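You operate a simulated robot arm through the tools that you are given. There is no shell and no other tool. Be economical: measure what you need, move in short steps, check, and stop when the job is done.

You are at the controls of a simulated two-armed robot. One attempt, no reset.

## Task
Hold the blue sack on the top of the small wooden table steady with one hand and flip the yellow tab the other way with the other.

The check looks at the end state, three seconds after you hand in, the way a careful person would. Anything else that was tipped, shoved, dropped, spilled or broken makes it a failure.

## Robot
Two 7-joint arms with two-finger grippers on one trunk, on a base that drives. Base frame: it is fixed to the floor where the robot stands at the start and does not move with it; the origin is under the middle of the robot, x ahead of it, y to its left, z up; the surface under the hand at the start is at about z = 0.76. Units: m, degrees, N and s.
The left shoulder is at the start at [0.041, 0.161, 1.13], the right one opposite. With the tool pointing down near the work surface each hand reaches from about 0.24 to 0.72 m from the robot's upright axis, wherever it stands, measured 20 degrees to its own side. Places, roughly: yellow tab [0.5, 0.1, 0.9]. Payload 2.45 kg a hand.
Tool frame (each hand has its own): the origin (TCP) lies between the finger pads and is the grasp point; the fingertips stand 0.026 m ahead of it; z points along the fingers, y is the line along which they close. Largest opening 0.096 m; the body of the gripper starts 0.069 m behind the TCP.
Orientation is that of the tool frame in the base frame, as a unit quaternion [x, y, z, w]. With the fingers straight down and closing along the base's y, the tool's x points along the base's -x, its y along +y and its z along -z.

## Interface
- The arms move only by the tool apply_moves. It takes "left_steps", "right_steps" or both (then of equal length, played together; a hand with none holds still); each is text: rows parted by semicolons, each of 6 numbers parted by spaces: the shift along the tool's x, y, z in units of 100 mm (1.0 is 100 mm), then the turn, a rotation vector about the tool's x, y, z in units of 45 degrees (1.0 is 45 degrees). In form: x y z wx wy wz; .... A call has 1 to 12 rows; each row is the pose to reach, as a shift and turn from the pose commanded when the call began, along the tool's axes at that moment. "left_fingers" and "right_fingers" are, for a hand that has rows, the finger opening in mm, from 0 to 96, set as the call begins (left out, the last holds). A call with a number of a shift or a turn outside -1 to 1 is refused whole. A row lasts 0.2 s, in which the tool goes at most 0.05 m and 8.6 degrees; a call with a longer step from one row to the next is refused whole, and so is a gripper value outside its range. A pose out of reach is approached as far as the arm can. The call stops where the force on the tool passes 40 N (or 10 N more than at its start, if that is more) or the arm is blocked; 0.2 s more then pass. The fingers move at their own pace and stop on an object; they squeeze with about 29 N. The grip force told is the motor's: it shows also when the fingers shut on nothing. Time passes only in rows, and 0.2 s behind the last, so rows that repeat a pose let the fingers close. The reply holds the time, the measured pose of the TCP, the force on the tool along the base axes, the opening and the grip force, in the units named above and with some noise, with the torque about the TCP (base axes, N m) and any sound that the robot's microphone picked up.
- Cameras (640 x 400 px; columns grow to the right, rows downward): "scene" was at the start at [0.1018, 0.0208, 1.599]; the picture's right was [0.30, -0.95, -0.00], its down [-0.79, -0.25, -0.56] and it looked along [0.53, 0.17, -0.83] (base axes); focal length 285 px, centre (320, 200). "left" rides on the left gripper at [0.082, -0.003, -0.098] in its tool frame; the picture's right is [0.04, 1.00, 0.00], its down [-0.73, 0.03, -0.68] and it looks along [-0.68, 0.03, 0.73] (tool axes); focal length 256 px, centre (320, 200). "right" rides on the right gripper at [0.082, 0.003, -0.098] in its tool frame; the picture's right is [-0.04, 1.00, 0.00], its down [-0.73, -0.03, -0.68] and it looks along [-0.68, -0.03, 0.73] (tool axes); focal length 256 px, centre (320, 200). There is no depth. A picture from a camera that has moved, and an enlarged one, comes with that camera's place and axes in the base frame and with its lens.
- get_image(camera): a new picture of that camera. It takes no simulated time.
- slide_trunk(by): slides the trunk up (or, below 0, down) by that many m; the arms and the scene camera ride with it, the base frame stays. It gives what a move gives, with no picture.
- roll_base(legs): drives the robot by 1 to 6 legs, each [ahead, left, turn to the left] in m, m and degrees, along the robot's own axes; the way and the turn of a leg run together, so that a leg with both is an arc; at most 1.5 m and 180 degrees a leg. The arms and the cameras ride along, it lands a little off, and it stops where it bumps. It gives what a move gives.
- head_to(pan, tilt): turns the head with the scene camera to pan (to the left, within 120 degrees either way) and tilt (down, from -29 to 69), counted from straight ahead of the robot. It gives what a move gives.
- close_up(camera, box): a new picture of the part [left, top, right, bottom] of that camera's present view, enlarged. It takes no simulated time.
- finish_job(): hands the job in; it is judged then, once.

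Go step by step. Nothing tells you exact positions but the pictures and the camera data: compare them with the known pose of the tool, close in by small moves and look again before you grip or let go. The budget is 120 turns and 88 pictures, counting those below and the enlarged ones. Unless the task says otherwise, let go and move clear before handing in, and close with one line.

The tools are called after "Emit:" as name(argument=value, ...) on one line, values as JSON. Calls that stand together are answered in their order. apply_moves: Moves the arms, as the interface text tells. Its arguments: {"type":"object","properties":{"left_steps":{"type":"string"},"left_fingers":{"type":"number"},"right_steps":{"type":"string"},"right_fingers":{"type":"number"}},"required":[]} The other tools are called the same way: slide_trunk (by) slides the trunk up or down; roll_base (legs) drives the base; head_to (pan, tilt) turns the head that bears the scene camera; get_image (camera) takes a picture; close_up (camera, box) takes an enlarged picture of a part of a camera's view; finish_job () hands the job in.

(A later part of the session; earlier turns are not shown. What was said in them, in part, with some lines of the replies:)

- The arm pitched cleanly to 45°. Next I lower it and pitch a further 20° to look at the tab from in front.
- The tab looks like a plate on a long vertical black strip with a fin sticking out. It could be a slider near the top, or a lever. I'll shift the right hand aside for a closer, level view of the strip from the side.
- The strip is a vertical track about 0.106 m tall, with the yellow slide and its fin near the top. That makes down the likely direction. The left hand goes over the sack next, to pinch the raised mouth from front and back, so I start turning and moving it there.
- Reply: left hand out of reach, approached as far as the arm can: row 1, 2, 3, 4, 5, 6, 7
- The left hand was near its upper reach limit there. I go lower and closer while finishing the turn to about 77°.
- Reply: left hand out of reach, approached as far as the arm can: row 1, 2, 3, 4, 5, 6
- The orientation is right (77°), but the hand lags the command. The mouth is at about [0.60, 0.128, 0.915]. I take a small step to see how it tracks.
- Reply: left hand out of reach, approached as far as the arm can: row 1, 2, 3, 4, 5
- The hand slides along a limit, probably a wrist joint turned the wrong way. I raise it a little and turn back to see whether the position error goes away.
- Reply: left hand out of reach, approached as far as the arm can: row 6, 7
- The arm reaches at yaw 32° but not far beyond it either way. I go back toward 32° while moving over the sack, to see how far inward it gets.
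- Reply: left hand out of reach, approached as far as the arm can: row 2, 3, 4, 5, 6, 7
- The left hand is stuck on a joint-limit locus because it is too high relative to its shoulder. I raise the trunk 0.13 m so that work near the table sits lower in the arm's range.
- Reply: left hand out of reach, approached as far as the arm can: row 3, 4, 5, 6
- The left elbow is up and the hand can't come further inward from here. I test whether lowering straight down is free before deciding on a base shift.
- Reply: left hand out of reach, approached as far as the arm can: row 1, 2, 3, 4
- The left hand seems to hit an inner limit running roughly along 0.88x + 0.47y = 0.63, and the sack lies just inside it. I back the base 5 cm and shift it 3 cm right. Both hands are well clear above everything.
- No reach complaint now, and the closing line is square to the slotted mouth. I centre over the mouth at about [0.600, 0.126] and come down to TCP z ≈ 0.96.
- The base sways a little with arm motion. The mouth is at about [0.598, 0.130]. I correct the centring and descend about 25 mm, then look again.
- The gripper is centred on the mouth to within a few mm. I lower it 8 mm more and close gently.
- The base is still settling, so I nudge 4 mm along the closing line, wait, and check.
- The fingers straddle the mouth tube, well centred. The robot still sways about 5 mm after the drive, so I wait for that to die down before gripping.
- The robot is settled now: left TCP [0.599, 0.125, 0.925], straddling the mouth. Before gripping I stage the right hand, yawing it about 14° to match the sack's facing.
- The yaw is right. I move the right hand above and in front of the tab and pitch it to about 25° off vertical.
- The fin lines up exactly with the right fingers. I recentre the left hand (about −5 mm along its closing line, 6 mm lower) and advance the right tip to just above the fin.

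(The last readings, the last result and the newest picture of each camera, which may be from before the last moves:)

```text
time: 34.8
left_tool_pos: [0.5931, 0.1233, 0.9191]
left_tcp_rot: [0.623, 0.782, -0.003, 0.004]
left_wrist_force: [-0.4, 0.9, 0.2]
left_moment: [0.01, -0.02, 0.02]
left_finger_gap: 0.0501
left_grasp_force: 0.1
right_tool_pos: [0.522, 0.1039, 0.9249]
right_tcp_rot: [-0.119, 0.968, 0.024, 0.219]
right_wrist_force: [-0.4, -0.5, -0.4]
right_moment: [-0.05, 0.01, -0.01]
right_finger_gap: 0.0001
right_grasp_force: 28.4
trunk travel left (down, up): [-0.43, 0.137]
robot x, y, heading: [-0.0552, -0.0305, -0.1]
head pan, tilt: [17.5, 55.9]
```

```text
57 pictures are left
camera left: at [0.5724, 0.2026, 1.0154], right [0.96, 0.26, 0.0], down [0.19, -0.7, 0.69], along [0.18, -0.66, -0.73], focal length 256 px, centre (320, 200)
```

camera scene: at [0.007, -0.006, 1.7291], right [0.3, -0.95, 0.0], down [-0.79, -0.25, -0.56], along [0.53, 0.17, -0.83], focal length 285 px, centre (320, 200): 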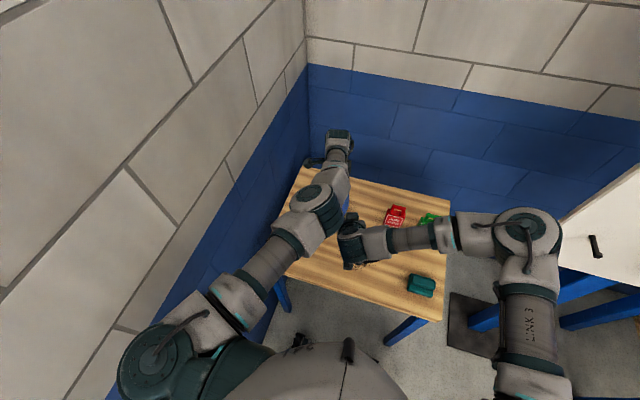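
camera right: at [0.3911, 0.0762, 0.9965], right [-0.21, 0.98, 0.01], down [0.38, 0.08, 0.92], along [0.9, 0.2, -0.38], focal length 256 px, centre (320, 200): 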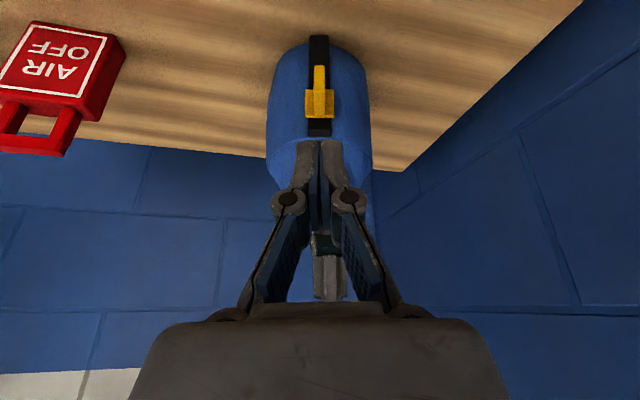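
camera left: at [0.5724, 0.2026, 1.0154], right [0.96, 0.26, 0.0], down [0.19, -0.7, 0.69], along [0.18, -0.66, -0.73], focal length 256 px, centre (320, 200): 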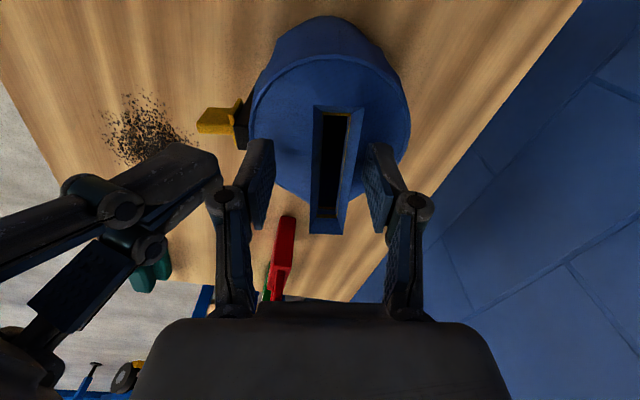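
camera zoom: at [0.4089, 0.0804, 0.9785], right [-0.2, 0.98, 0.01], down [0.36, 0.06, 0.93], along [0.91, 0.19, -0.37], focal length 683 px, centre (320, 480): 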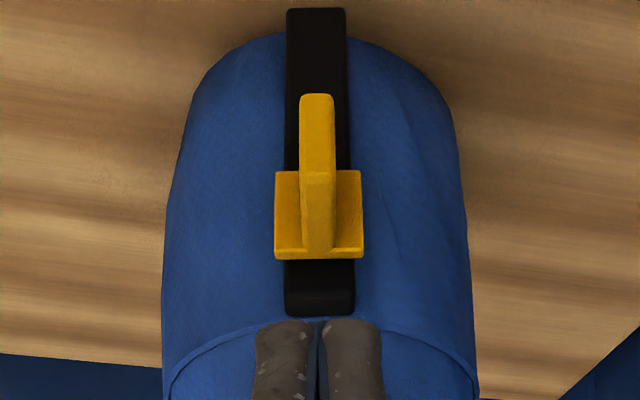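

The fin and slide span about z 0.839–0.866 on a strip running 0.78–0.876, so the travel is about 5 cm downward. I wait for the sway to stop.

Emit:
apply_moves(left_steps="0 0 0 0 0 0;0 0 0 0 0 0;0 0 0 0 0 0;0 0 0 0 0 0;0 0 0 0 0 0;0 0 0 0 0 0;0 0 0 0 0 0;0 0 0 0 0 0;0 0 0 0 0 0;0 0 0 0 0 0;0 0 0 0 0 0;0 0 0 0 0 0")

Emit:
apply_moves(left_steps="0 0 0 0 0 0;0 0 0 0 0 0;0 0 0 0 0 0;0 0 0 0 0 0;0 0 0 0 0 0;0 0 0 0 0 0;0 0 0 0 0 0")

Emit:
get_image(camera="left")

Emit:
get_image(camera="right")

```text
time: 37.4
left_tool_pos: [0.5943, 0.1234, 0.9199]
left_tcp_rot: [0.622, 0.783, -0.003, 0.004]
left_wrist_force: [0.3, -0.6, -1.3]
left_moment: [0.01, 0.03, 0.0]
left_finger_gap: 0.05
left_grasp_force: 0.0
right_tool_pos: [0.5222, 0.1041, 0.9234]
right_tcp_rot: [-0.119, 0.968, 0.024, 0.22]
right_wrist_force: [0.1, -0.3, 0.3]
right_moment: [0.03, 0.01, -0.03]
right_finger_gap: 0.0002
right_grasp_force: 29.0
trunk travel left (down, up): [-0.43, 0.137]
robot x, y, heading: [-0.0551, -0.0308, -0.1]
head pan, tilt: [17.5, 55.9]
```

```text
time: 39.0
left_tool_pos: [0.5952, 0.1233, 0.9198]
left_tcp_rot: [0.621, 0.783, -0.003, 0.005]
left_wrist_force: [0.5, 0.2, 0.4]
left_moment: [0.01, 0.0, 0.0]
left_finger_gap: 0.0502
left_grasp_force: 0.1
right_tool_pos: [0.521, 0.105, 0.9236]
right_tcp_rot: [-0.119, 0.968, 0.025, 0.218]
right_wrist_force: [-0.4, 0.1, 0.0]
right_moment: [0.01, -0.03, -0.04]
right_finger_gap: 0.0
right_grasp_force: 28.7
trunk travel left (down, up): [-0.43, 0.137]
robot x, y, heading: [-0.0564, -0.0276, 0.2]
head pan, tilt: [17.5, 55.9]
```

```text
56 pictures are left
camera left: at [0.5727, 0.2037, 1.0162], right [0.96, 0.27, 0.0], down [0.19, -0.7, 0.69], along [0.18, -0.66, -0.73], focal length 256 px, centre (320, 200)
```

left: 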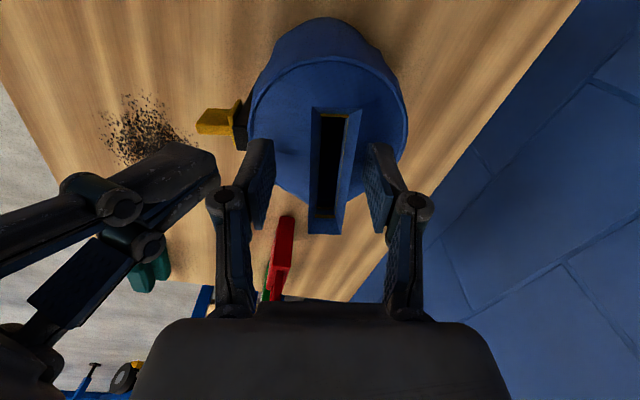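

```text
55 pictures are left
camera right: at [0.408, 0.0805, 0.9778], right [-0.21, 0.98, 0.01], down [0.37, 0.07, 0.93], along [0.91, 0.2, -0.37], focal length 256 px, centre (320, 200)
```

right: 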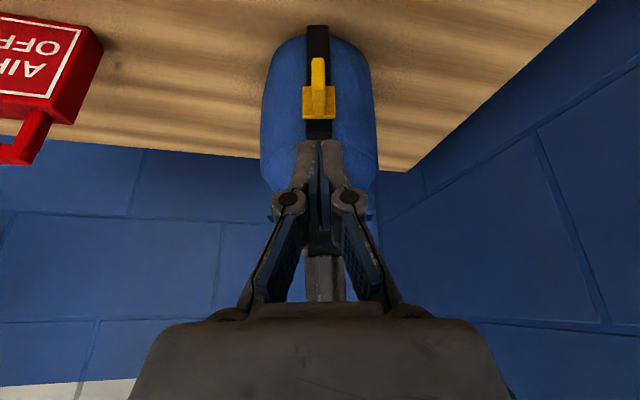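

Both hands are steady. I shift the left hand 4 mm to centre it, then close it on the mouth.

Emit:
apply_moves(left_steps="0 0.04 0 0 0 0;0 0.04 0 0 0 0;0 0.04 0 0 0 0;0 0.04 0 0 0 0")

Emit:
apply_moves(left_steps="0 0 0 0 0 0;0 0 0 0 0 0;0 0 0 0 0 0", left_fingers=0)

Emit:
close_up(camera="left", box=[180, 0, 440, 260])

```text
time: 40.0
left_tool_pos: [0.5992, 0.1241, 0.9196]
left_tcp_rot: [0.622, 0.783, -0.003, 0.005]
left_wrist_force: [-0.3, -0.6, -0.5]
left_moment: [-0.02, 0.01, 0.0]
left_finger_gap: 0.0497
left_grasp_force: 0.1
right_tool_pos: [0.5206, 0.1049, 0.9239]
right_tcp_rot: [-0.119, 0.968, 0.025, 0.219]
right_wrist_force: [-0.6, -0.1, -0.8]
right_moment: [0.0, 0.0, -0.01]
right_finger_gap: 0.0001
right_grasp_force: 28.4
trunk travel left (down, up): [-0.43, 0.137]
robot x, y, heading: [-0.0553, -0.0301, -0.1]
head pan, tilt: [17.5, 55.9]
```

```text
time: 40.8
left_tool_pos: [0.5974, 0.1251, 0.9194]
left_tcp_rot: [0.622, 0.783, -0.003, 0.005]
left_wrist_force: [-0.1, 0.2, 0.4]
left_moment: [-0.02, 0.02, 0.01]
left_finger_gap: 0.0003
left_grasp_force: 28.8
right_tool_pos: [0.5209, 0.1052, 0.9232]
right_tcp_rot: [-0.12, 0.968, 0.025, 0.22]
right_wrist_force: [0.9, 0.1, 0.7]
right_moment: [0.0, -0.01, -0.01]
right_finger_gap: 0.0001
right_grasp_force: 28.3
trunk travel left (down, up): [-0.43, 0.137]
robot x, y, heading: [-0.053, -0.0266, -0.3]
head pan, tilt: [17.5, 55.9]
```

```text
1.54 times, centred on (310, 130) of left
camera zoom: at [0.5766, 0.2051, 1.0162], right [0.96, 0.27, 0.0], down [0.19, -0.7, 0.69], along [0.18, -0.66, -0.73], focal length 394 px, centre (335, 308)
```

zoom: 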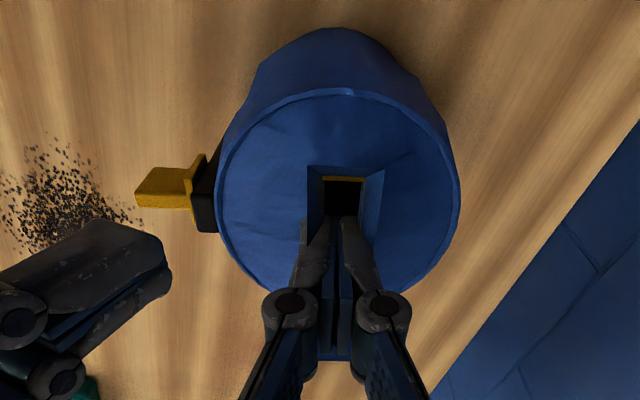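

The fingers shut fully, so the mouth offers no solid hold. I'll hold the sack by pressing down lightly on its top with the closed left fingers instead, feeling for contact in small steps.

Emit:
apply_moves(left_steps="0 0 0.02 0 0 0;0 0 0.04 0 0 0;0 0 0.06 0 0 0")

Emit:
apply_moves(left_steps="0 0 0.02 0 0 0;0 0 0.04 0 0 0")

```text
time: 41.6
left_tool_pos: [0.5997, 0.1242, 0.9162]
left_tcp_rot: [0.623, 0.783, -0.001, 0.007]
left_wrist_force: [0.0, 0.1, 0.1]
left_moment: [-0.02, 0.01, 0.01]
left_finger_gap: 0.0002
left_grasp_force: 29.1
right_tool_pos: [0.5205, 0.1027, 0.9183]
right_tcp_rot: [-0.12, 0.969, 0.022, 0.216]
right_wrist_force: [0.3, -0.6, 0.6]
right_moment: [-0.01, 0.0, 0.01]
right_finger_gap: 0.0001
right_grasp_force: 28.4
trunk travel left (down, up): [-0.43, 0.137]
robot x, y, heading: [-0.0569, -0.0272, -0.1]
head pan, tilt: [17.5, 55.9]
```

```text
time: 42.2
left_tool_pos: [0.6024, 0.1244, 0.9163]
left_tcp_rot: [0.623, 0.782, 0.0, 0.008]
left_wrist_force: [0.1, 0.8, -0.8]
left_moment: [0.01, 0.0, 0.04]
left_finger_gap: 0.0
left_grasp_force: 28.3
right_tool_pos: [0.5196, 0.1035, 0.9157]
right_tcp_rot: [-0.12, 0.969, 0.021, 0.215]
right_wrist_force: [0.0, -0.1, -0.9]
right_moment: [0.05, -0.02, 0.0]
right_finger_gap: 0.0
right_grasp_force: 28.6
trunk travel left (down, up): [-0.43, 0.137]
robot x, y, heading: [-0.0548, -0.0307, 0.1]
head pan, tilt: [17.5, 55.9]
```

The left hand didn't descend as commanded while the right sank, which suggests contact somewhere upstream or a tilting robot. I look before going further.

Emit:
get_image(camera="scene")

Emit:
get_image(camera="left")

Emit:
apply_moves(left_steps="0 0 0 0 0 0;0 0 0 0 0 0;0 0 0 0 0 0;0 0 0 0 0 0;0 0 0 0 0 0;0 0 0 0 0 0;0 0 0 0 0 0;0 0 0 0 0 0")

```text
53 pictures are left
camera scene: at [0.0076, -0.0049, 1.7291], right [0.3, -0.95, 0.0], down [-0.79, -0.25, -0.56], along [0.53, 0.17, -0.83], focal length 285 px, centre (320, 200)
```

scene: 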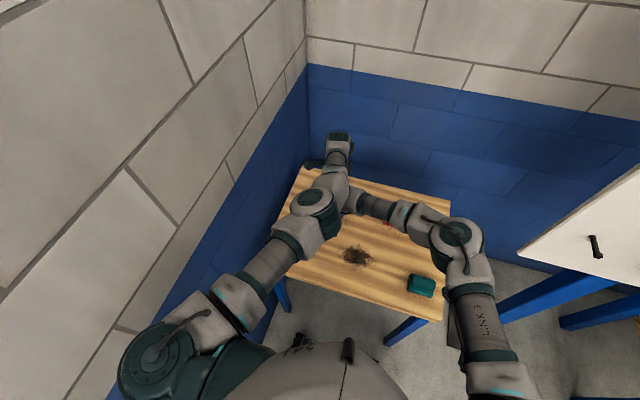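

```text
52 pictures are left
camera left: at [0.5792, 0.2044, 1.0122], right [0.96, 0.26, 0.01], down [0.19, -0.7, 0.69], along [0.19, -0.66, -0.73], focal length 256 px, centre (320, 200)
```

left: 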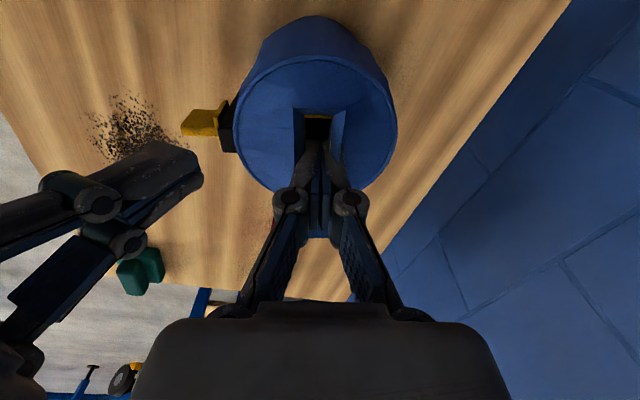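

```text
time: 44.0
left_tool_pos: [0.6009, 0.1251, 0.9158]
left_tcp_rot: [0.621, 0.784, 0.001, 0.008]
left_wrist_force: [0.2, 0.3, 0.2]
left_moment: [0.03, -0.01, 0.01]
left_finger_gap: 0.0
left_grasp_force: 28.6
right_tool_pos: [0.5177, 0.1038, 0.9164]
right_tcp_rot: [-0.12, 0.969, 0.021, 0.215]
right_wrist_force: [0.5, -0.3, -0.7]
right_moment: [-0.01, 0.01, 0.01]
right_finger_gap: 0.0001
right_grasp_force: 28.1
trunk travel left (down, up): [-0.43, 0.137]
robot x, y, heading: [-0.0536, -0.0271, 0.0]
head pan, tilt: [17.5, 55.9]
```

The left forearm is resting on the right wrist, and that is what tilted the robot. I draw the right hand back and pitch it to about 60° off vertical, so its wrist sits lower and further back, clear of the left arm.

Emit:
apply_moves(right_steps="0 0 -0.15 0 -0.13 0;0 0 -0.3 0 -0.26 0;0 0 -0.3 0 -0.39 0;0 0 -0.3 0 -0.52 0;0 0 -0.3 0 -0.65 0;0 0 -0.3 0 -0.78 0;0 0 -0.3 0 -0.78 0;0 0 -0.3 0 -0.78 0;0 0 -0.3 0 -0.78 0;0 0 -0.3 0 -0.78 0")

Emit:
get_image(camera="scene")

Emit:
get_image(camera="left")

Emit:
get_image(camera="right")

```text
time: 46.2
left_tool_pos: [0.5973, 0.124, 0.9106]
left_tcp_rot: [0.622, 0.783, -0.002, 0.004]
left_wrist_force: [0.3, 1.4, -0.4]
left_moment: [0.01, -0.01, 0.04]
left_finger_gap: 0.0
left_grasp_force: 28.6
right_tool_pos: [0.5081, 0.1009, 0.9511]
right_tcp_rot: [-0.106, 0.857, 0.059, 0.501]
right_wrist_force: [0.6, -0.3, -0.2]
right_moment: [0.01, 0.05, -0.01]
right_finger_gap: 0.0003
right_grasp_force: 28.5
trunk travel left (down, up): [-0.43, 0.137]
robot x, y, heading: [-0.0549, -0.0279, 0.3]
head pan, tilt: [17.5, 55.9]
```

```text
51 pictures are left
camera scene: at [0.0073, -0.0051, 1.7291], right [0.3, -0.95, 0.0], down [-0.79, -0.25, -0.56], along [0.53, 0.17, -0.83], focal length 285 px, centre (320, 200)
```

scene: 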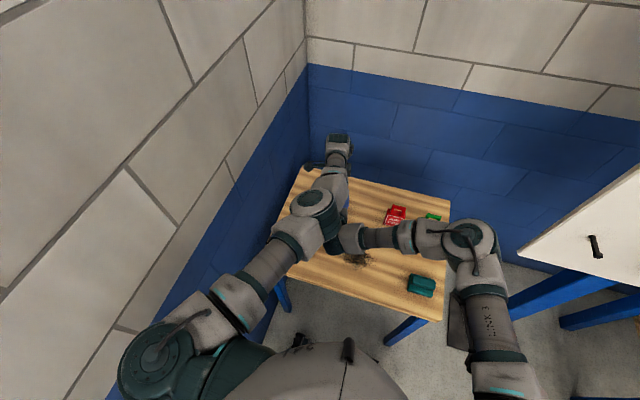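

```text
50 pictures are left
camera left: at [0.5766, 0.2046, 1.0067], right [0.96, 0.27, 0.0], down [0.19, -0.7, 0.69], along [0.18, -0.66, -0.73], focal length 256 px, centre (320, 200)
```

left: 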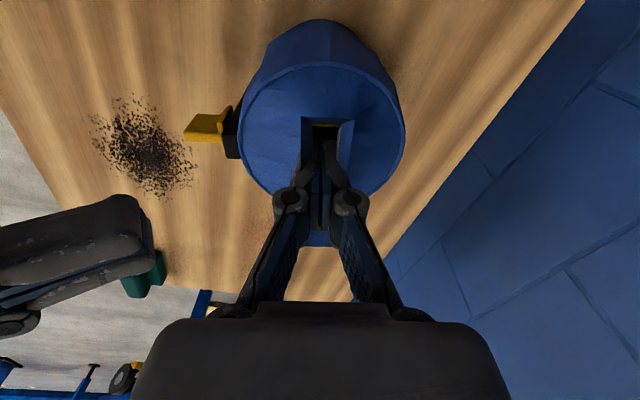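

```text
49 pictures are left
camera right: at [0.3852, 0.0741, 0.9292], right [-0.22, 0.97, 0.03], down [-0.22, -0.08, 0.97], along [0.95, 0.21, 0.23], focal length 256 px, centre (320, 200)
```

right: 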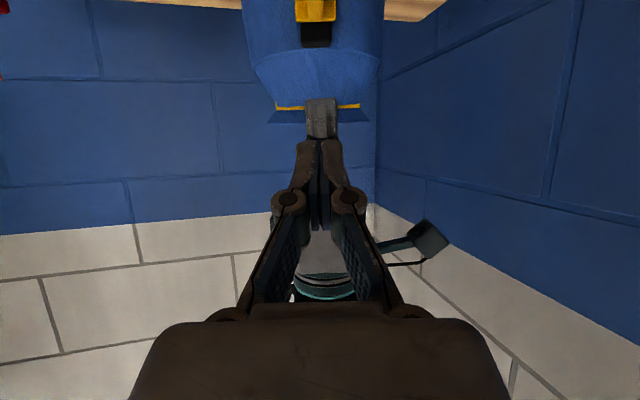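

The arms are separate now. I lower the left hand in small steps to find the top of the sack.

Emit:
apply_moves(left_steps="0 0 0.02 0 0 0;0 0 0.04 0 0 0;0 0 0.04 0 0 0")

Emit:
apply_moves(left_steps="0 0 0.02 0 0 0;0 0 0.04 0 0 0;0 0 0.04 0 0 0")

```text
time: 47.0
left_tool_pos: [0.5996, 0.1249, 0.906]
left_tcp_rot: [0.622, 0.783, -0.003, 0.005]
left_wrist_force: [-0.4, 0.3, 0.4]
left_moment: [0.0, 0.03, 0.02]
left_finger_gap: 0.0
left_grasp_force: 28.3
right_tool_pos: [0.5078, 0.101, 0.9508]
right_tcp_rot: [-0.107, 0.857, 0.06, 0.501]
right_wrist_force: [0.6, -0.1, 0.0]
right_moment: [0.01, 0.03, -0.04]
right_finger_gap: 0.0
right_grasp_force: 28.8
trunk travel left (down, up): [-0.43, 0.137]
robot x, y, heading: [-0.0574, -0.027, 0.2]
head pan, tilt: [17.5, 55.9]
```

```text
time: 47.8
left_tool_pos: [0.5998, 0.1235, 0.9026]
left_tcp_rot: [0.622, 0.783, -0.002, 0.006]
left_wrist_force: [-1.0, 0.1, -0.4]
left_moment: [0.04, 0.01, -0.01]
left_finger_gap: 0.0
left_grasp_force: 28.2
right_tool_pos: [0.5079, 0.1021, 0.9504]
right_tcp_rot: [-0.106, 0.857, 0.059, 0.501]
right_wrist_force: [0.6, -0.6, -0.4]
right_moment: [-0.02, -0.02, -0.01]
right_finger_gap: 0.0
right_grasp_force: 28.0
trunk travel left (down, up): [-0.43, 0.137]
robot x, y, heading: [-0.0556, -0.0266, 0.0]
head pan, tilt: [17.5, 55.9]
```

Emit:
apply_moves(left_steps="0 0 0.02 0 0 0;0 0 0.04 0 0 0;0 0 0.04 0 0 0")

Emit:
apply_moves(left_steps="0 0 0.02 0 0 0;0 0 0.04 0 0 0;0 0 0.04 0 0 0")

Emit:
close_up(camera="left", box=[220, 60, 420, 260])

Emit:
close_up(camera="right", box=[220, 0, 420, 150])

```text
time: 48.6
left_tool_pos: [0.5995, 0.1237, 0.8986]
left_tcp_rot: [0.622, 0.783, -0.002, 0.005]
left_wrist_force: [-0.1, -0.7, -0.3]
left_moment: [-0.02, -0.01, 0.0]
left_finger_gap: 0.0
left_grasp_force: 28.4
right_tool_pos: [0.508, 0.1009, 0.9505]
right_tcp_rot: [-0.106, 0.857, 0.059, 0.501]
right_wrist_force: [0.0, 0.4, -0.4]
right_moment: [0.01, 0.01, 0.01]
right_finger_gap: 0.0001
right_grasp_force: 27.8
trunk travel left (down, up): [-0.43, 0.137]
robot x, y, heading: [-0.0554, -0.0279, 0.3]
head pan, tilt: [17.5, 55.9]
```

```text
time: 49.4
left_tool_pos: [0.5986, 0.1247, 0.8949]
left_tcp_rot: [0.622, 0.783, -0.002, 0.005]
left_wrist_force: [0.2, -0.2, 0.5]
left_moment: [0.02, 0.01, 0.02]
left_finger_gap: 0.0
left_grasp_force: 28.5
right_tool_pos: [0.5075, 0.1016, 0.9508]
right_tcp_rot: [-0.107, 0.857, 0.06, 0.501]
right_wrist_force: [0.0, -0.7, 0.1]
right_moment: [0.04, 0.03, 0.0]
right_finger_gap: 0.0003
right_grasp_force: 28.7
trunk travel left (down, up): [-0.43, 0.137]
robot x, y, heading: [-0.0542, -0.0298, -0.1]
head pan, tilt: [17.5, 55.9]
```

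```text
2.00 times, centred on (320, 160) of left
camera zoom: at [0.5775, 0.2047, 0.9907], right [0.96, 0.27, 0.0], down [0.19, -0.7, 0.69], along [0.18, -0.66, -0.73], focal length 512 px, centre (320, 280)
```

zoom: 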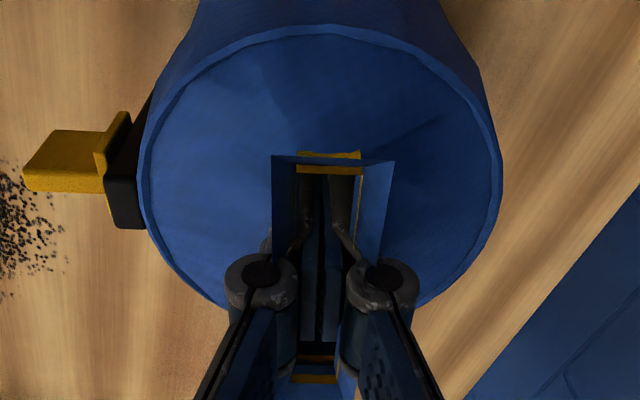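

```text
2.67 times, centred on (320, 75) of right
camera zoom: at [0.3852, 0.0741, 0.9292], right [-0.22, 0.97, 0.03], down [-0.22, -0.08, 0.97], along [0.95, 0.21, 0.23], focal length 683 px, centre (320, 533)
```

zoom: 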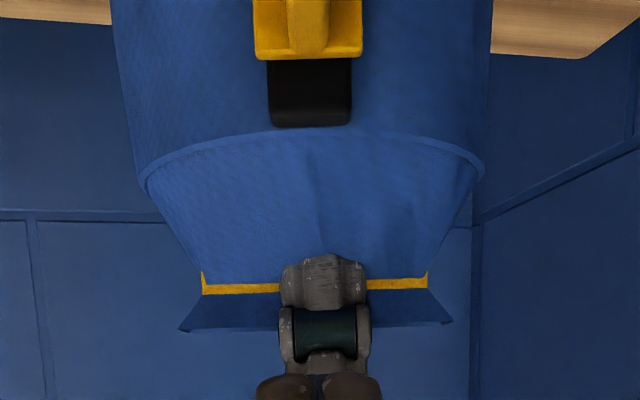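

The fingers pass into the slot with no contact so far (tips at about z 0.869). I continue slowly, watching the force.

Emit:
apply_moves(left_steps="0 0 0.03 0 0 0;0 0 0.06 0 0 0;0 0 0.06 0 0 0")

Emit:
apply_moves(left_steps="0 0 0.03 0 0 0;0 0 0.06 0 0 0;0 0 0.06 0 0 0")

Emit:
apply_moves(left_steps="0 0 0.03 0 0 0;0 0 0.06 0 0 0;0 0 0.06 0 0 0")

```text
time: 50.2
left_tool_pos: [0.5996, 0.1249, 0.8883]
left_tcp_rot: [0.622, 0.783, -0.003, 0.005]
left_wrist_force: [-0.3, 0.4, 0.0]
left_moment: [0.03, 0.01, 0.01]
left_finger_gap: 0.0
left_grasp_force: 28.1
right_tool_pos: [0.5084, 0.1011, 0.9506]
right_tcp_rot: [-0.106, 0.857, 0.059, 0.501]
right_wrist_force: [-0.5, -0.5, -0.1]
right_moment: [0.0, -0.01, 0.01]
right_finger_gap: 0.0
right_grasp_force: 28.1
trunk travel left (down, up): [-0.43, 0.137]
robot x, y, heading: [-0.0514, -0.0261, -0.2]
head pan, tilt: [17.5, 55.9]
```

```text
time: 51.0
left_tool_pos: [0.6001, 0.1226, 0.8814]
left_tcp_rot: [0.622, 0.783, -0.003, 0.005]
left_wrist_force: [-0.2, 0.0, 0.3]
left_moment: [-0.01, -0.04, -0.02]
left_finger_gap: 0.0001
left_grasp_force: 28.8
right_tool_pos: [0.5082, 0.1002, 0.9513]
right_tcp_rot: [-0.106, 0.857, 0.059, 0.501]
right_wrist_force: [0.8, 0.0, 0.0]
right_moment: [0.03, 0.01, 0.0]
right_finger_gap: 0.0001
right_grasp_force: 29.3
trunk travel left (down, up): [-0.43, 0.137]
robot x, y, heading: [-0.056, -0.0283, -0.1]
head pan, tilt: [17.5, 55.9]
```

```text
time: 51.8
left_tool_pos: [0.6007, 0.1241, 0.8743]
left_tcp_rot: [0.622, 0.783, -0.003, 0.004]
left_wrist_force: [-0.2, 0.7, -0.5]
left_moment: [0.0, 0.0, 0.0]
left_finger_gap: 0.0001
left_grasp_force: 28.2
right_tool_pos: [0.5071, 0.101, 0.9514]
right_tcp_rot: [-0.107, 0.857, 0.06, 0.501]
right_wrist_force: [0.6, 0.6, -0.5]
right_moment: [0.01, 0.01, -0.01]
right_finger_gap: 0.0
right_grasp_force: 28.6
trunk travel left (down, up): [-0.43, 0.137]
robot x, y, heading: [-0.0567, -0.0299, -0.0]
head pan, tilt: [17.5, 55.9]
```

Emit:
apply_moves(left_steps="0 0 0.03 0 0 0;0 0 0.06 0 0 0;0 0 0.06 0 0 0")

Emit:
apply_moves(left_steps="0 0 0.03 0 0 0;0 0 0.06 0 0 0;0 0 0.06 0 0 0")

Emit:
close_up(camera="left", box=[200, 40, 440, 280])

```text
time: 52.6
left_tool_pos: [0.5996, 0.1244, 0.8696]
left_tcp_rot: [0.622, 0.783, -0.003, 0.005]
left_wrist_force: [0.7, 0.4, 0.0]
left_moment: [0.0, -0.02, -0.01]
left_finger_gap: 0.0002
left_grasp_force: 28.6
right_tool_pos: [0.5069, 0.101, 0.9504]
right_tcp_rot: [-0.107, 0.857, 0.06, 0.501]
right_wrist_force: [0.2, -0.4, 0.5]
right_moment: [0.01, -0.02, -0.01]
right_finger_gap: 0.0
right_grasp_force: 28.2
trunk travel left (down, up): [-0.43, 0.137]
robot x, y, heading: [-0.0558, -0.0251, 0.2]
head pan, tilt: [17.5, 55.9]
```

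```text
time: 53.4
left_tool_pos: [0.6007, 0.1233, 0.8622]
left_tcp_rot: [0.622, 0.783, -0.003, 0.005]
left_wrist_force: [0.2, -0.8, 0.7]
left_moment: [-0.04, -0.01, -0.03]
left_finger_gap: 0.0
left_grasp_force: 27.6
right_tool_pos: [0.5068, 0.1016, 0.9515]
right_tcp_rot: [-0.106, 0.857, 0.059, 0.501]
right_wrist_force: [-0.2, 0.1, -0.2]
right_moment: [0.04, 0.0, -0.02]
right_finger_gap: 0.0
right_grasp_force: 28.2
trunk travel left (down, up): [-0.43, 0.137]
robot x, y, heading: [-0.0547, -0.0297, -0.1]
head pan, tilt: [17.5, 55.9]
```

```text
1.67 times, centred on (320, 160) of left
camera zoom: at [0.5788, 0.204, 0.959], right [0.96, 0.27, 0.0], down [0.19, -0.7, 0.69], along [0.18, -0.66, -0.73], focal length 427 px, centre (320, 267)
```

zoom: 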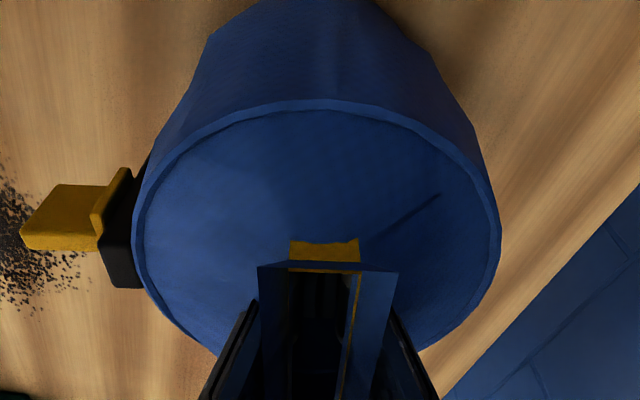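

There is still no contact, so the sack is hollow or open at the mouth. I open the fingers gradually inside, to see whether they meet the walls and can hold it from within.

Emit:
apply_moves(left_steps="0 0 0 0 0 0;0 0 0 0 0 0;0 0 0 0 0 0", left_fingers=50)

Emit:
apply_moves(left_steps="0 0 0 0 0 0;0 0 0 0 0 0", left_fingers=62)

Emit:
get_image(camera="left")

Emit:
get_image(camera="right")

```text
time: 54.2
left_tool_pos: [0.6008, 0.1237, 0.8637]
left_tcp_rot: [0.622, 0.783, -0.002, 0.004]
left_wrist_force: [0.3, -0.6, -0.3]
left_moment: [0.0, 0.01, -0.01]
left_finger_gap: 0.05
left_grasp_force: 0.0
right_tool_pos: [0.5085, 0.101, 0.952]
right_tcp_rot: [-0.106, 0.857, 0.059, 0.501]
right_wrist_force: [-1.0, -0.5, -0.3]
right_moment: [-0.01, -0.01, 0.0]
right_finger_gap: 0.0003
right_grasp_force: 28.5
trunk travel left (down, up): [-0.43, 0.137]
robot x, y, heading: [-0.0529, -0.0252, -0.1]
head pan, tilt: [17.5, 55.9]
```

```text
time: 54.8
left_tool_pos: [0.6011, 0.1229, 0.8622]
left_tcp_rot: [0.622, 0.783, -0.003, 0.004]
left_wrist_force: [-1.9, -0.3, 0.3]
left_moment: [0.01, -0.01, -0.01]
left_finger_gap: 0.0607
left_grasp_force: 0.1
right_tool_pos: [0.5083, 0.1005, 0.9512]
right_tcp_rot: [-0.107, 0.857, 0.06, 0.501]
right_wrist_force: [-0.2, -0.1, -1.0]
right_moment: [-0.05, 0.02, 0.03]
right_finger_gap: 0.0
right_grasp_force: 28.1
trunk travel left (down, up): [-0.43, 0.137]
robot x, y, heading: [-0.0522, -0.0267, 0.1]
head pan, tilt: [17.5, 55.9]
```

```text
45 pictures are left
camera left: at [0.5786, 0.2038, 0.9592], right [0.96, 0.27, 0.0], down [0.19, -0.7, 0.69], along [0.18, -0.66, -0.73], focal length 256 px, centre (320, 200)
```

left: 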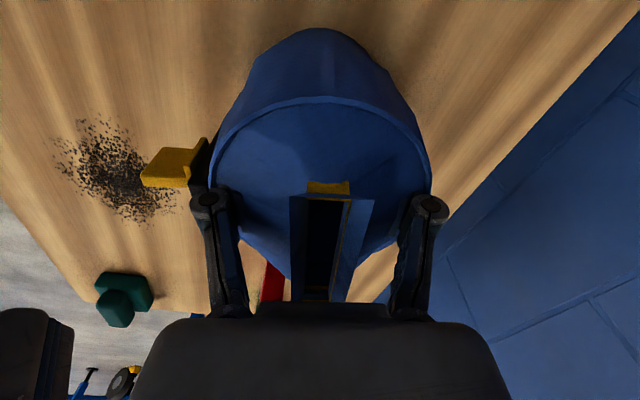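

```text
44 pictures are left
camera right: at [0.3851, 0.074, 0.9293], right [-0.22, 0.97, 0.03], down [-0.22, -0.08, 0.97], along [0.95, 0.21, 0.23], focal length 256 px, centre (320, 200)
```

right: 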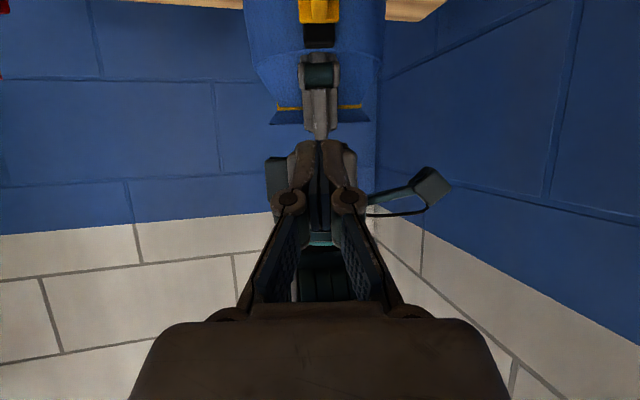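

The gap stopped slightly short at 60.7 mm, which hints at wall contact. I open slightly more.

Emit:
apply_moves(left_steps="0 0 0 0 0 0;0 0 0 0 0 0;0 0 0 0 0 0", left_fingers=68)

Emit:
get_image(camera="left")

```text
time: 55.6
left_tool_pos: [0.6, 0.1238, 0.8636]
left_tcp_rot: [0.621, 0.783, -0.002, 0.005]
left_wrist_force: [-1.4, -1.3, -0.8]
left_moment: [-0.04, 0.03, -0.04]
left_finger_gap: 0.0614
left_grasp_force: 0.1
right_tool_pos: [0.5084, 0.0999, 0.9511]
right_tcp_rot: [-0.106, 0.857, 0.059, 0.501]
right_wrist_force: [0.4, 0.1, -0.2]
right_moment: [0.05, 0.01, -0.01]
right_finger_gap: 0.0
right_grasp_force: 28.3
trunk travel left (down, up): [-0.43, 0.137]
robot x, y, heading: [-0.0535, -0.0281, -0.1]
head pan, tilt: [17.5, 55.9]
```

```text
43 pictures are left
camera left: at [0.5787, 0.2038, 0.9593], right [0.96, 0.27, 0.0], down [0.19, -0.7, 0.69], along [0.18, -0.66, -0.73], focal length 256 px, centre (320, 200)
```

left: 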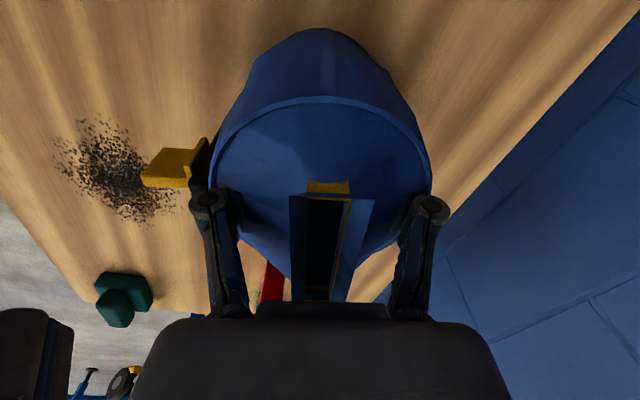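

The fingers press on the inner walls (gap held at 61 mm against a command of 68), the sack hasn't moved, and it is held from within. I firm that slightly and lower the right fingertips to just above the fin.

Emit:
apply_moves(left_steps="0 0 0 0 0 0;0 0 0 0 0 0;0 0 0 0 0 0;0 0 0 0 0 0;0 0 0 0 0 0;0 0 0 0 0 0;0 0 0 0 0 0;0 0 0 0 0 0", left_fingers=74, right_steps="0.08 0 0.05 0 0 0;0.16 0 0.1 0 0 0;0.24 0 0.15 0 0 0;0.32 0 0.2 0 0 0;0.4 0 0.24 0 0 0;0.45 0 0.27 0 0 0;0.45 0 0.27 0 0 0;0.45 0 0.27 0 0 0")

Emit:
get_image(camera="right")

Emit:
get_image(camera="left")

```text
time: 57.4
left_tool_pos: [0.6013, 0.1235, 0.8629]
left_tcp_rot: [0.622, 0.783, -0.002, 0.005]
left_wrist_force: [-0.1, -1.0, -0.8]
left_moment: [0.03, -0.08, -0.03]
left_finger_gap: 0.0615
left_grasp_force: 0.1
right_tool_pos: [0.5099, 0.1023, 0.898]
right_tcp_rot: [-0.106, 0.856, 0.059, 0.502]
right_wrist_force: [-0.2, 0.1, -0.1]
right_moment: [0.0, -0.02, -0.01]
right_finger_gap: 0.0
right_grasp_force: 28.1
trunk travel left (down, up): [-0.43, 0.137]
robot x, y, heading: [-0.0572, -0.0296, -0.0]
head pan, tilt: [17.5, 55.9]
```

```text
42 pictures are left
camera right: at [0.3873, 0.0748, 0.8765], right [-0.22, 0.97, 0.03], down [-0.22, -0.08, 0.97], along [0.95, 0.21, 0.23], focal length 256 px, centre (320, 200)
```

right: 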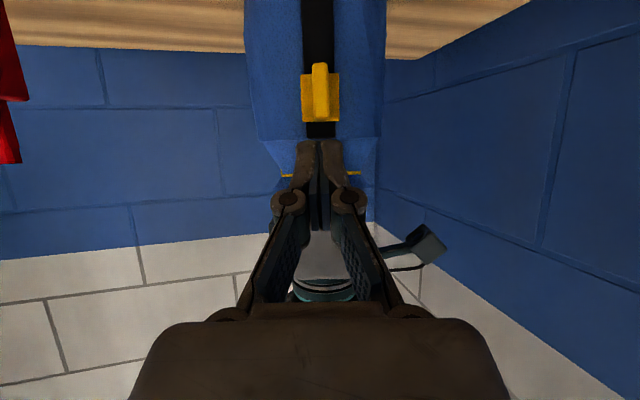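

```text
41 pictures are left
camera left: at [0.5789, 0.2038, 0.9593], right [0.96, 0.27, 0.0], down [0.19, -0.7, 0.69], along [0.18, -0.66, -0.73], focal length 256 px, centre (320, 200)
```

left: 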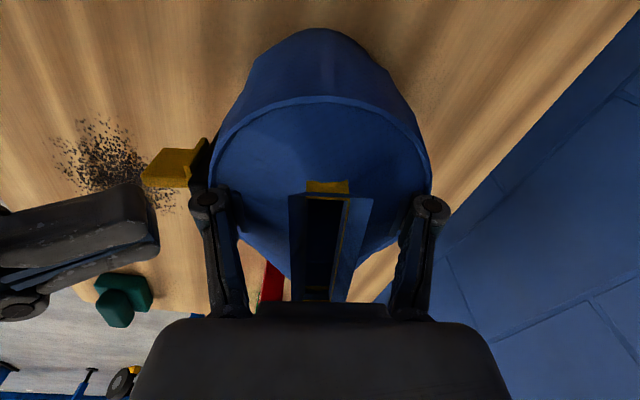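

The tips sit about 10 mm above the fin, aligned with it. I push straight down 25 mm in small steps and check the response.

Emit:
apply_moves(right_steps="0.05 0 0.03 0 0 0;0.1 0 0.055 0 0 0;0.14 0 0.08 0 0 0;0.18 0 0.1 0 0 0;0.22 0 0.125 0 0 0;0.22 0 0.125 0 0 0")

Emit:
get_image(camera="right")

Emit:
get_image(camera="left")

```text
time: 58.8
left_tool_pos: [0.6009, 0.1233, 0.8623]
left_tcp_rot: [0.622, 0.783, -0.003, 0.005]
left_wrist_force: [0.4, -3.2, -1.2]
left_moment: [0.09, -0.04, 0.09]
left_finger_gap: 0.0618
left_grasp_force: 0.1
right_tool_pos: [0.5098, 0.1009, 0.8725]
right_tcp_rot: [-0.106, 0.857, 0.059, 0.5]
right_wrist_force: [-0.1, 1.6, 0.6]
right_moment: [0.03, -0.02, 0.01]
right_finger_gap: 0.0001
right_grasp_force: 28.4
trunk travel left (down, up): [-0.43, 0.137]
robot x, y, heading: [-0.0543, -0.0284, -0.1]
head pan, tilt: [17.5, 55.9]
```

```text
40 pictures are left
camera right: at [0.387, 0.0741, 0.8509], right [-0.22, 0.97, 0.03], down [-0.22, -0.08, 0.97], along [0.95, 0.21, 0.23], focal length 256 px, centre (320, 200)
```

right: 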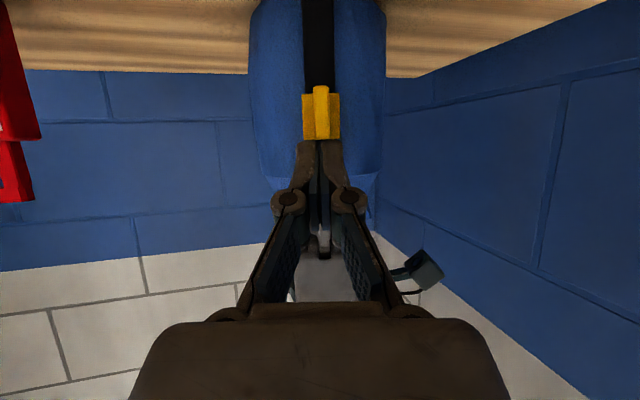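

```text
39 pictures are left
camera left: at [0.5789, 0.2037, 0.9591], right [0.96, 0.27, 0.0], down [0.19, -0.7, 0.69], along [0.18, -0.66, -0.73], focal length 256 px, centre (320, 200)
```

left: 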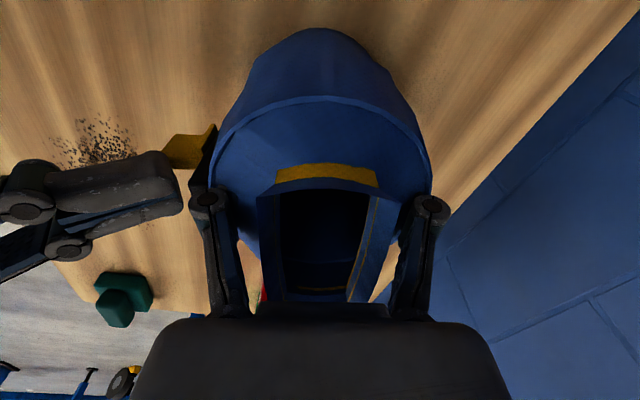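

Pushing down moves the slide, and the sack's mouth opens as it goes, so this is the right direction. I continue down toward the lower stop.

Emit:
apply_moves(right_steps="0.04 0 0.02 0 0 0;0.08 0 0.045 0 0 0;0.12 0 0.07 0 0 0;0.16 0 0.09 0 0 0;0.2 0 0.11 0 0 0;0.24 0 0.135 0 0 0;0.24 0 0.135 0 0 0")

Emit:
get_image(camera="right")

Emit:
get_image(camera="left")

```text
time: 60.4
left_tool_pos: [0.6004, 0.1232, 0.8631]
left_tcp_rot: [0.622, 0.783, -0.002, 0.005]
left_wrist_force: [1.0, -1.9, -0.2]
left_moment: [-0.01, 0.04, 0.0]
left_finger_gap: 0.0617
left_grasp_force: 0.1
right_tool_pos: [0.5102, 0.1017, 0.8452]
right_tcp_rot: [-0.106, 0.857, 0.059, 0.5]
right_wrist_force: [-0.6, -0.7, 0.1]
right_moment: [0.01, -0.03, 0.03]
right_finger_gap: 0.0
right_grasp_force: 28.5
trunk travel left (down, up): [-0.43, 0.137]
robot x, y, heading: [-0.0561, -0.0279, 0.1]
head pan, tilt: [17.5, 55.9]
```

```text
38 pictures are left
camera right: at [0.3871, 0.0746, 0.8242], right [-0.22, 0.97, 0.03], down [-0.22, -0.08, 0.97], along [0.95, 0.21, 0.23], focal length 256 px, centre (320, 200)
```

right: 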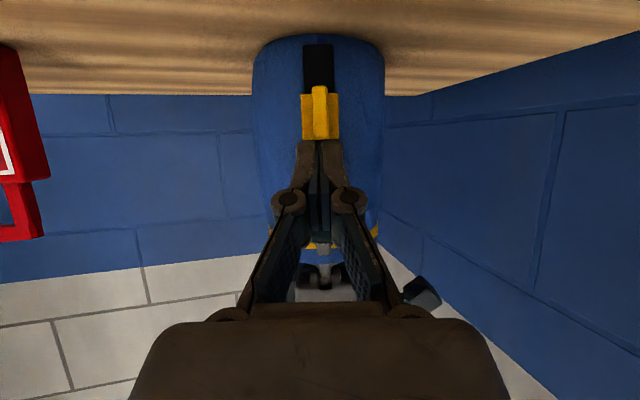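

```text
37 pictures are left
camera left: at [0.5789, 0.2039, 0.9592], right [0.96, 0.27, 0.0], down [0.19, -0.7, 0.69], along [0.18, -0.66, -0.73], focal length 256 px, centre (320, 200)
```

left: 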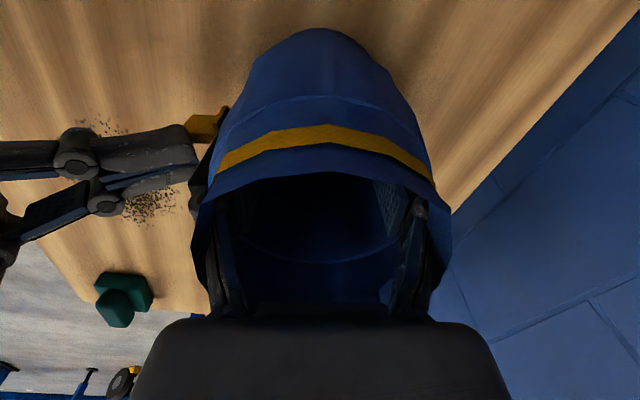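

The mouth is opening fully and the slide is about two thirds of the way down, with about 19 mm left. I continue in small steps, watching the force.

Emit:
apply_moves(right_steps="0.03 0 0.015 0 0 0;0.06 0 0.03 0 0 0;0.09 0 0.05 0 0 0;0.12 0 0.065 0 0 0;0.12 0 0.065 0 0 0")

Emit:
get_image(camera="right")

```text
time: 61.6
left_tool_pos: [0.5985, 0.1228, 0.8648]
left_tcp_rot: [0.622, 0.783, -0.003, 0.006]
left_wrist_force: [1.1, -2.1, -4.4]
left_moment: [0.25, -0.47, 0.02]
left_finger_gap: 0.0621
left_grasp_force: 0.0
right_tool_pos: [0.5094, 0.1009, 0.836]
right_tcp_rot: [-0.105, 0.856, 0.058, 0.503]
right_wrist_force: [-6.2, 2.2, 25.7]
right_moment: [0.14, -0.24, 0.2]
right_finger_gap: 0.006
right_grasp_force: 28.7
trunk travel left (down, up): [-0.43, 0.137]
robot x, y, heading: [-0.0535, -0.0278, 0.3]
head pan, tilt: [17.5, 55.9]
```

```text
36 pictures are left
camera right: at [0.3864, 0.0745, 0.8133], right [-0.22, 0.97, 0.03], down [-0.22, -0.08, 0.97], along [0.95, 0.21, 0.24], focal length 256 px, centre (320, 200)
```

right: 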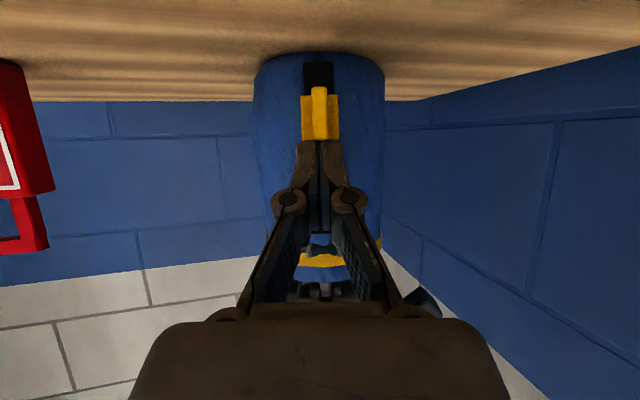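

The force rose to 26 N, so the slide has reached its stop. I lift the right hand off and look.

Emit:
apply_moves(right_steps="-0.1 0 -0.05 0 0 0;-0.2 0 -0.11 0 0 0;-0.25 0 -0.25 0 0 0;-0.25 0 -0.45 0 0 0;-0.25 0 -0.65 0 0 0;-0.25 0 -0.65 0 0 0;-0.25 0 -0.65 0 0 0")

Emit:
close_up(camera="right", box=[240, 0, 400, 150])

Emit:
get_image(camera="left")

```text
time: 63.2
left_tool_pos: [0.6004, 0.1237, 0.8624]
left_tcp_rot: [0.622, 0.783, -0.002, 0.004]
left_wrist_force: [2.5, -0.6, 1.8]
left_moment: [-0.02, 0.1, 0.02]
left_finger_gap: 0.0619
left_grasp_force: 0.1
right_tool_pos: [0.4654, 0.0908, 0.8872]
right_tcp_rot: [-0.106, 0.857, 0.059, 0.501]
right_wrist_force: [-0.2, -0.2, -0.5]
right_moment: [0.01, -0.03, 0.0]
right_finger_gap: 0.0
right_grasp_force: 28.9
trunk travel left (down, up): [-0.43, 0.137]
robot x, y, heading: [-0.0579, -0.0267, 0.2]
head pan, tilt: [17.5, 55.9]
```

```text
2.67 times, centred on (320, 75) of right
camera zoom: at [0.3427, 0.0633, 0.8634], right [-0.22, 0.97, 0.03], down [-0.22, -0.08, 0.97], along [0.95, 0.21, 0.23], focal length 683 px, centre (320, 533)
```

zoom: 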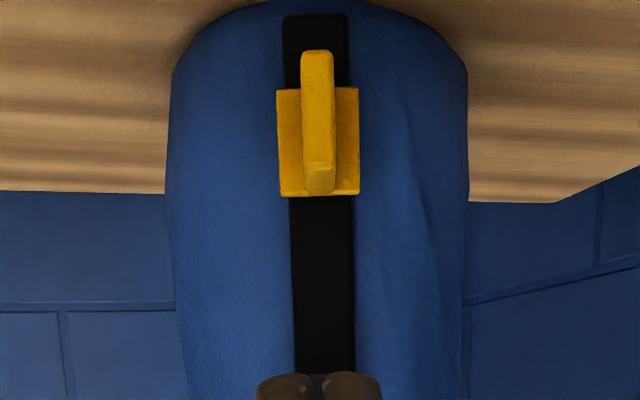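

```text
34 pictures are left
camera left: at [0.5788, 0.2039, 0.9593], right [0.96, 0.27, 0.0], down [0.19, -0.7, 0.69], along [0.18, -0.66, -0.73], focal length 256 px, centre (320, 200)
```

left: 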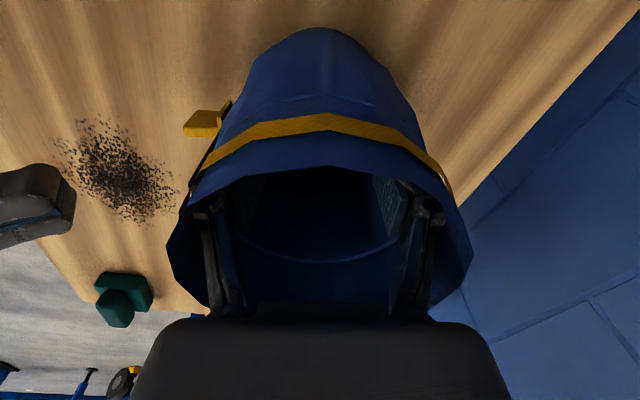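

The slide is at the lower end (plate about z 0.79–0.817, down from 0.839–0.866). It moved with under 1–2 N until it hit the hard stop, and it hasn't sprung back. I close the left fingers off the walls and lift straight out, with the right hand backing away.

Emit:
apply_moves(left_steps="0 0 0 0 0 0;0 0 0 0 0 0;0 0 0 0 0 0;0 0 0 0 0 0", left_fingers=20, right_steps="0 0 -0.2 0 0 0;0 0 -0.4 0 0 0;0 0 -0.6 0 0 0;0 0 -0.6 0 0 0")

Emit:
apply_moves(left_steps="0 0 -0.1 0 0 0;0 0 -0.25 0 0 0;0 0 -0.4 0 0 0;0 0 -0.55 0 0 0;0 0 -0.7 0 0 0;0 0 -0.85 0 0 0;0 0 -1 0 0 0;0 0 -1 0 0 0")

Emit:
get_image(camera="left")

Emit:
get_image(camera="right")

```text
time: 64.2
left_tool_pos: [0.6009, 0.1234, 0.8621]
left_tcp_rot: [0.621, 0.784, -0.003, 0.004]
left_wrist_force: [0.1, -0.1, 0.5]
left_moment: [0.01, -0.03, -0.01]
left_finger_gap: 0.0197
left_grasp_force: 0.0
right_tool_pos: [0.4147, 0.0771, 0.9141]
right_tcp_rot: [-0.105, 0.857, 0.058, 0.501]
right_wrist_force: [-1.5, -0.1, 0.4]
right_moment: [0.03, -0.03, 0.03]
right_finger_gap: 0.0002
right_grasp_force: 28.7
trunk travel left (down, up): [-0.43, 0.137]
robot x, y, heading: [-0.0547, -0.0279, -0.0]
head pan, tilt: [17.5, 55.9]
```

```text
time: 66.0
left_tool_pos: [0.5998, 0.1257, 0.9649]
left_tcp_rot: [0.622, 0.783, -0.003, 0.005]
left_wrist_force: [-0.6, -0.5, 0.2]
left_moment: [0.01, 0.01, -0.01]
left_finger_gap: 0.02
left_grasp_force: 0.0
right_tool_pos: [0.4146, 0.0774, 0.9142]
right_tcp_rot: [-0.106, 0.857, 0.059, 0.501]
right_wrist_force: [-0.4, 0.2, 0.3]
right_moment: [0.04, 0.04, 0.01]
right_finger_gap: 0.0002
right_grasp_force: 28.1
trunk travel left (down, up): [-0.43, 0.137]
robot x, y, heading: [-0.0547, -0.03, 0.1]
head pan, tilt: [17.5, 55.9]
```

```text
33 pictures are left
camera left: at [0.5773, 0.2057, 1.0604], right [0.96, 0.27, 0.0], down [0.19, -0.7, 0.69], along [0.18, -0.66, -0.73], focal length 256 px, centre (320, 200)
```

left: 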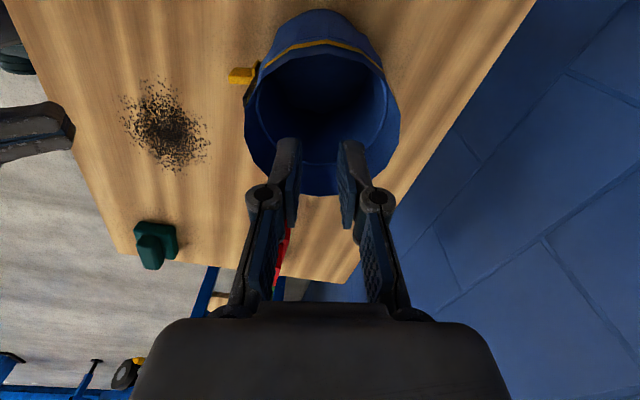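

```text
32 pictures are left
camera right: at [0.2923, 0.0503, 0.8925], right [-0.22, 0.97, 0.03], down [-0.22, -0.08, 0.97], along [0.95, 0.21, 0.23], focal length 256 px, centre (320, 200)
```

right: 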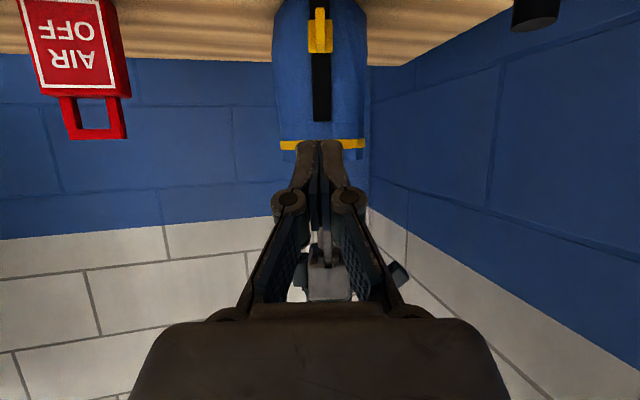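

The sack stands upright with its mouth open and the tab stays at the bottom. I lift the left hand further clear and take a final scene check.

Emit:
apply_moves(left_steps="0 0 -0.2 0 0 0;0 0 -0.4 0 0 0;0 0 -0.6 0 0 0;0 0 -0.6 0 0 0;0 0 -0.6 0 0 0")

Emit:
get_image(camera="left")

Emit:
get_image(camera="scene")

Emit:
close_up(camera="right", box=[240, 0, 400, 150])

```text
time: 67.2
left_tool_pos: [0.598, 0.1254, 1.0245]
left_tcp_rot: [0.622, 0.783, -0.003, 0.006]
left_wrist_force: [-1.2, -0.7, -0.1]
left_moment: [-0.02, 0.0, -0.03]
left_finger_gap: 0.0199
left_grasp_force: 0.0
right_tool_pos: [0.4148, 0.0774, 0.9141]
right_tcp_rot: [-0.106, 0.857, 0.059, 0.501]
right_wrist_force: [-0.1, -0.3, 0.2]
right_moment: [-0.01, -0.02, 0.01]
right_finger_gap: 0.0001
right_grasp_force: 28.5
trunk travel left (down, up): [-0.43, 0.137]
robot x, y, heading: [-0.0517, -0.0292, -0.1]
head pan, tilt: [17.5, 55.9]
```

```text
31 pictures are left
camera left: at [0.5764, 0.206, 1.1201], right [0.96, 0.27, 0.0], down [0.19, -0.7, 0.69], along [0.18, -0.66, -0.73], focal length 256 px, centre (320, 200)
```

left: 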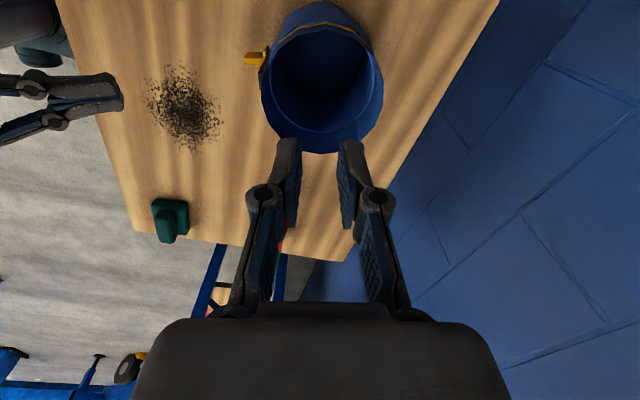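

```text
30 pictures are left
camera scene: at [0.007, -0.0052, 1.7291], right [0.3, -0.95, 0.0], down [-0.79, -0.25, -0.56], along [0.53, 0.17, -0.83], focal length 285 px, centre (320, 200)
```

scene: 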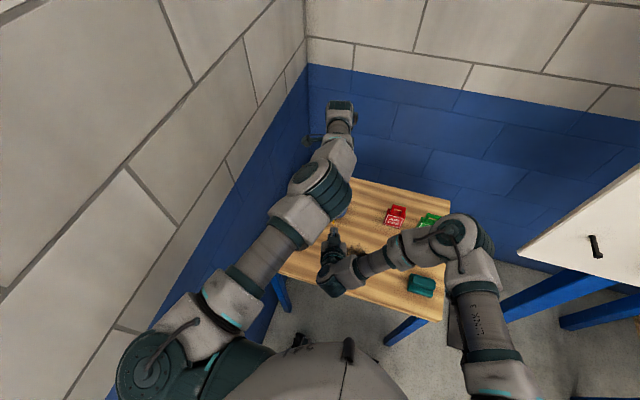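

```text
2.67 times, centred on (320, 75) of right
camera zoom: at [0.2922, 0.0503, 0.8926], right [-0.22, 0.97, 0.03], down [-0.22, -0.08, 0.97], along [0.95, 0.21, 0.23], focal length 683 px, centre (320, 533)
```

zoom: 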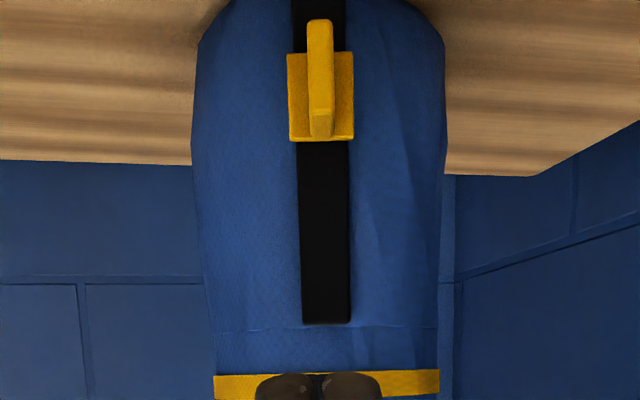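

The tab is at the far end of its strip, the sack stands in place with its mouth open, nothing else was disturbed, and both hands are clear, so I'm handing in.

Emit:
finish_job()

```text
The job is handed in.
```

I handed the job in with the yellow tab slid from the top to the bottom of its strip, while the left hand held the blue sack steady from inside its mouth; the sack is upright with its mouth now open, nothing else looks disturbed, and both hands are clear.
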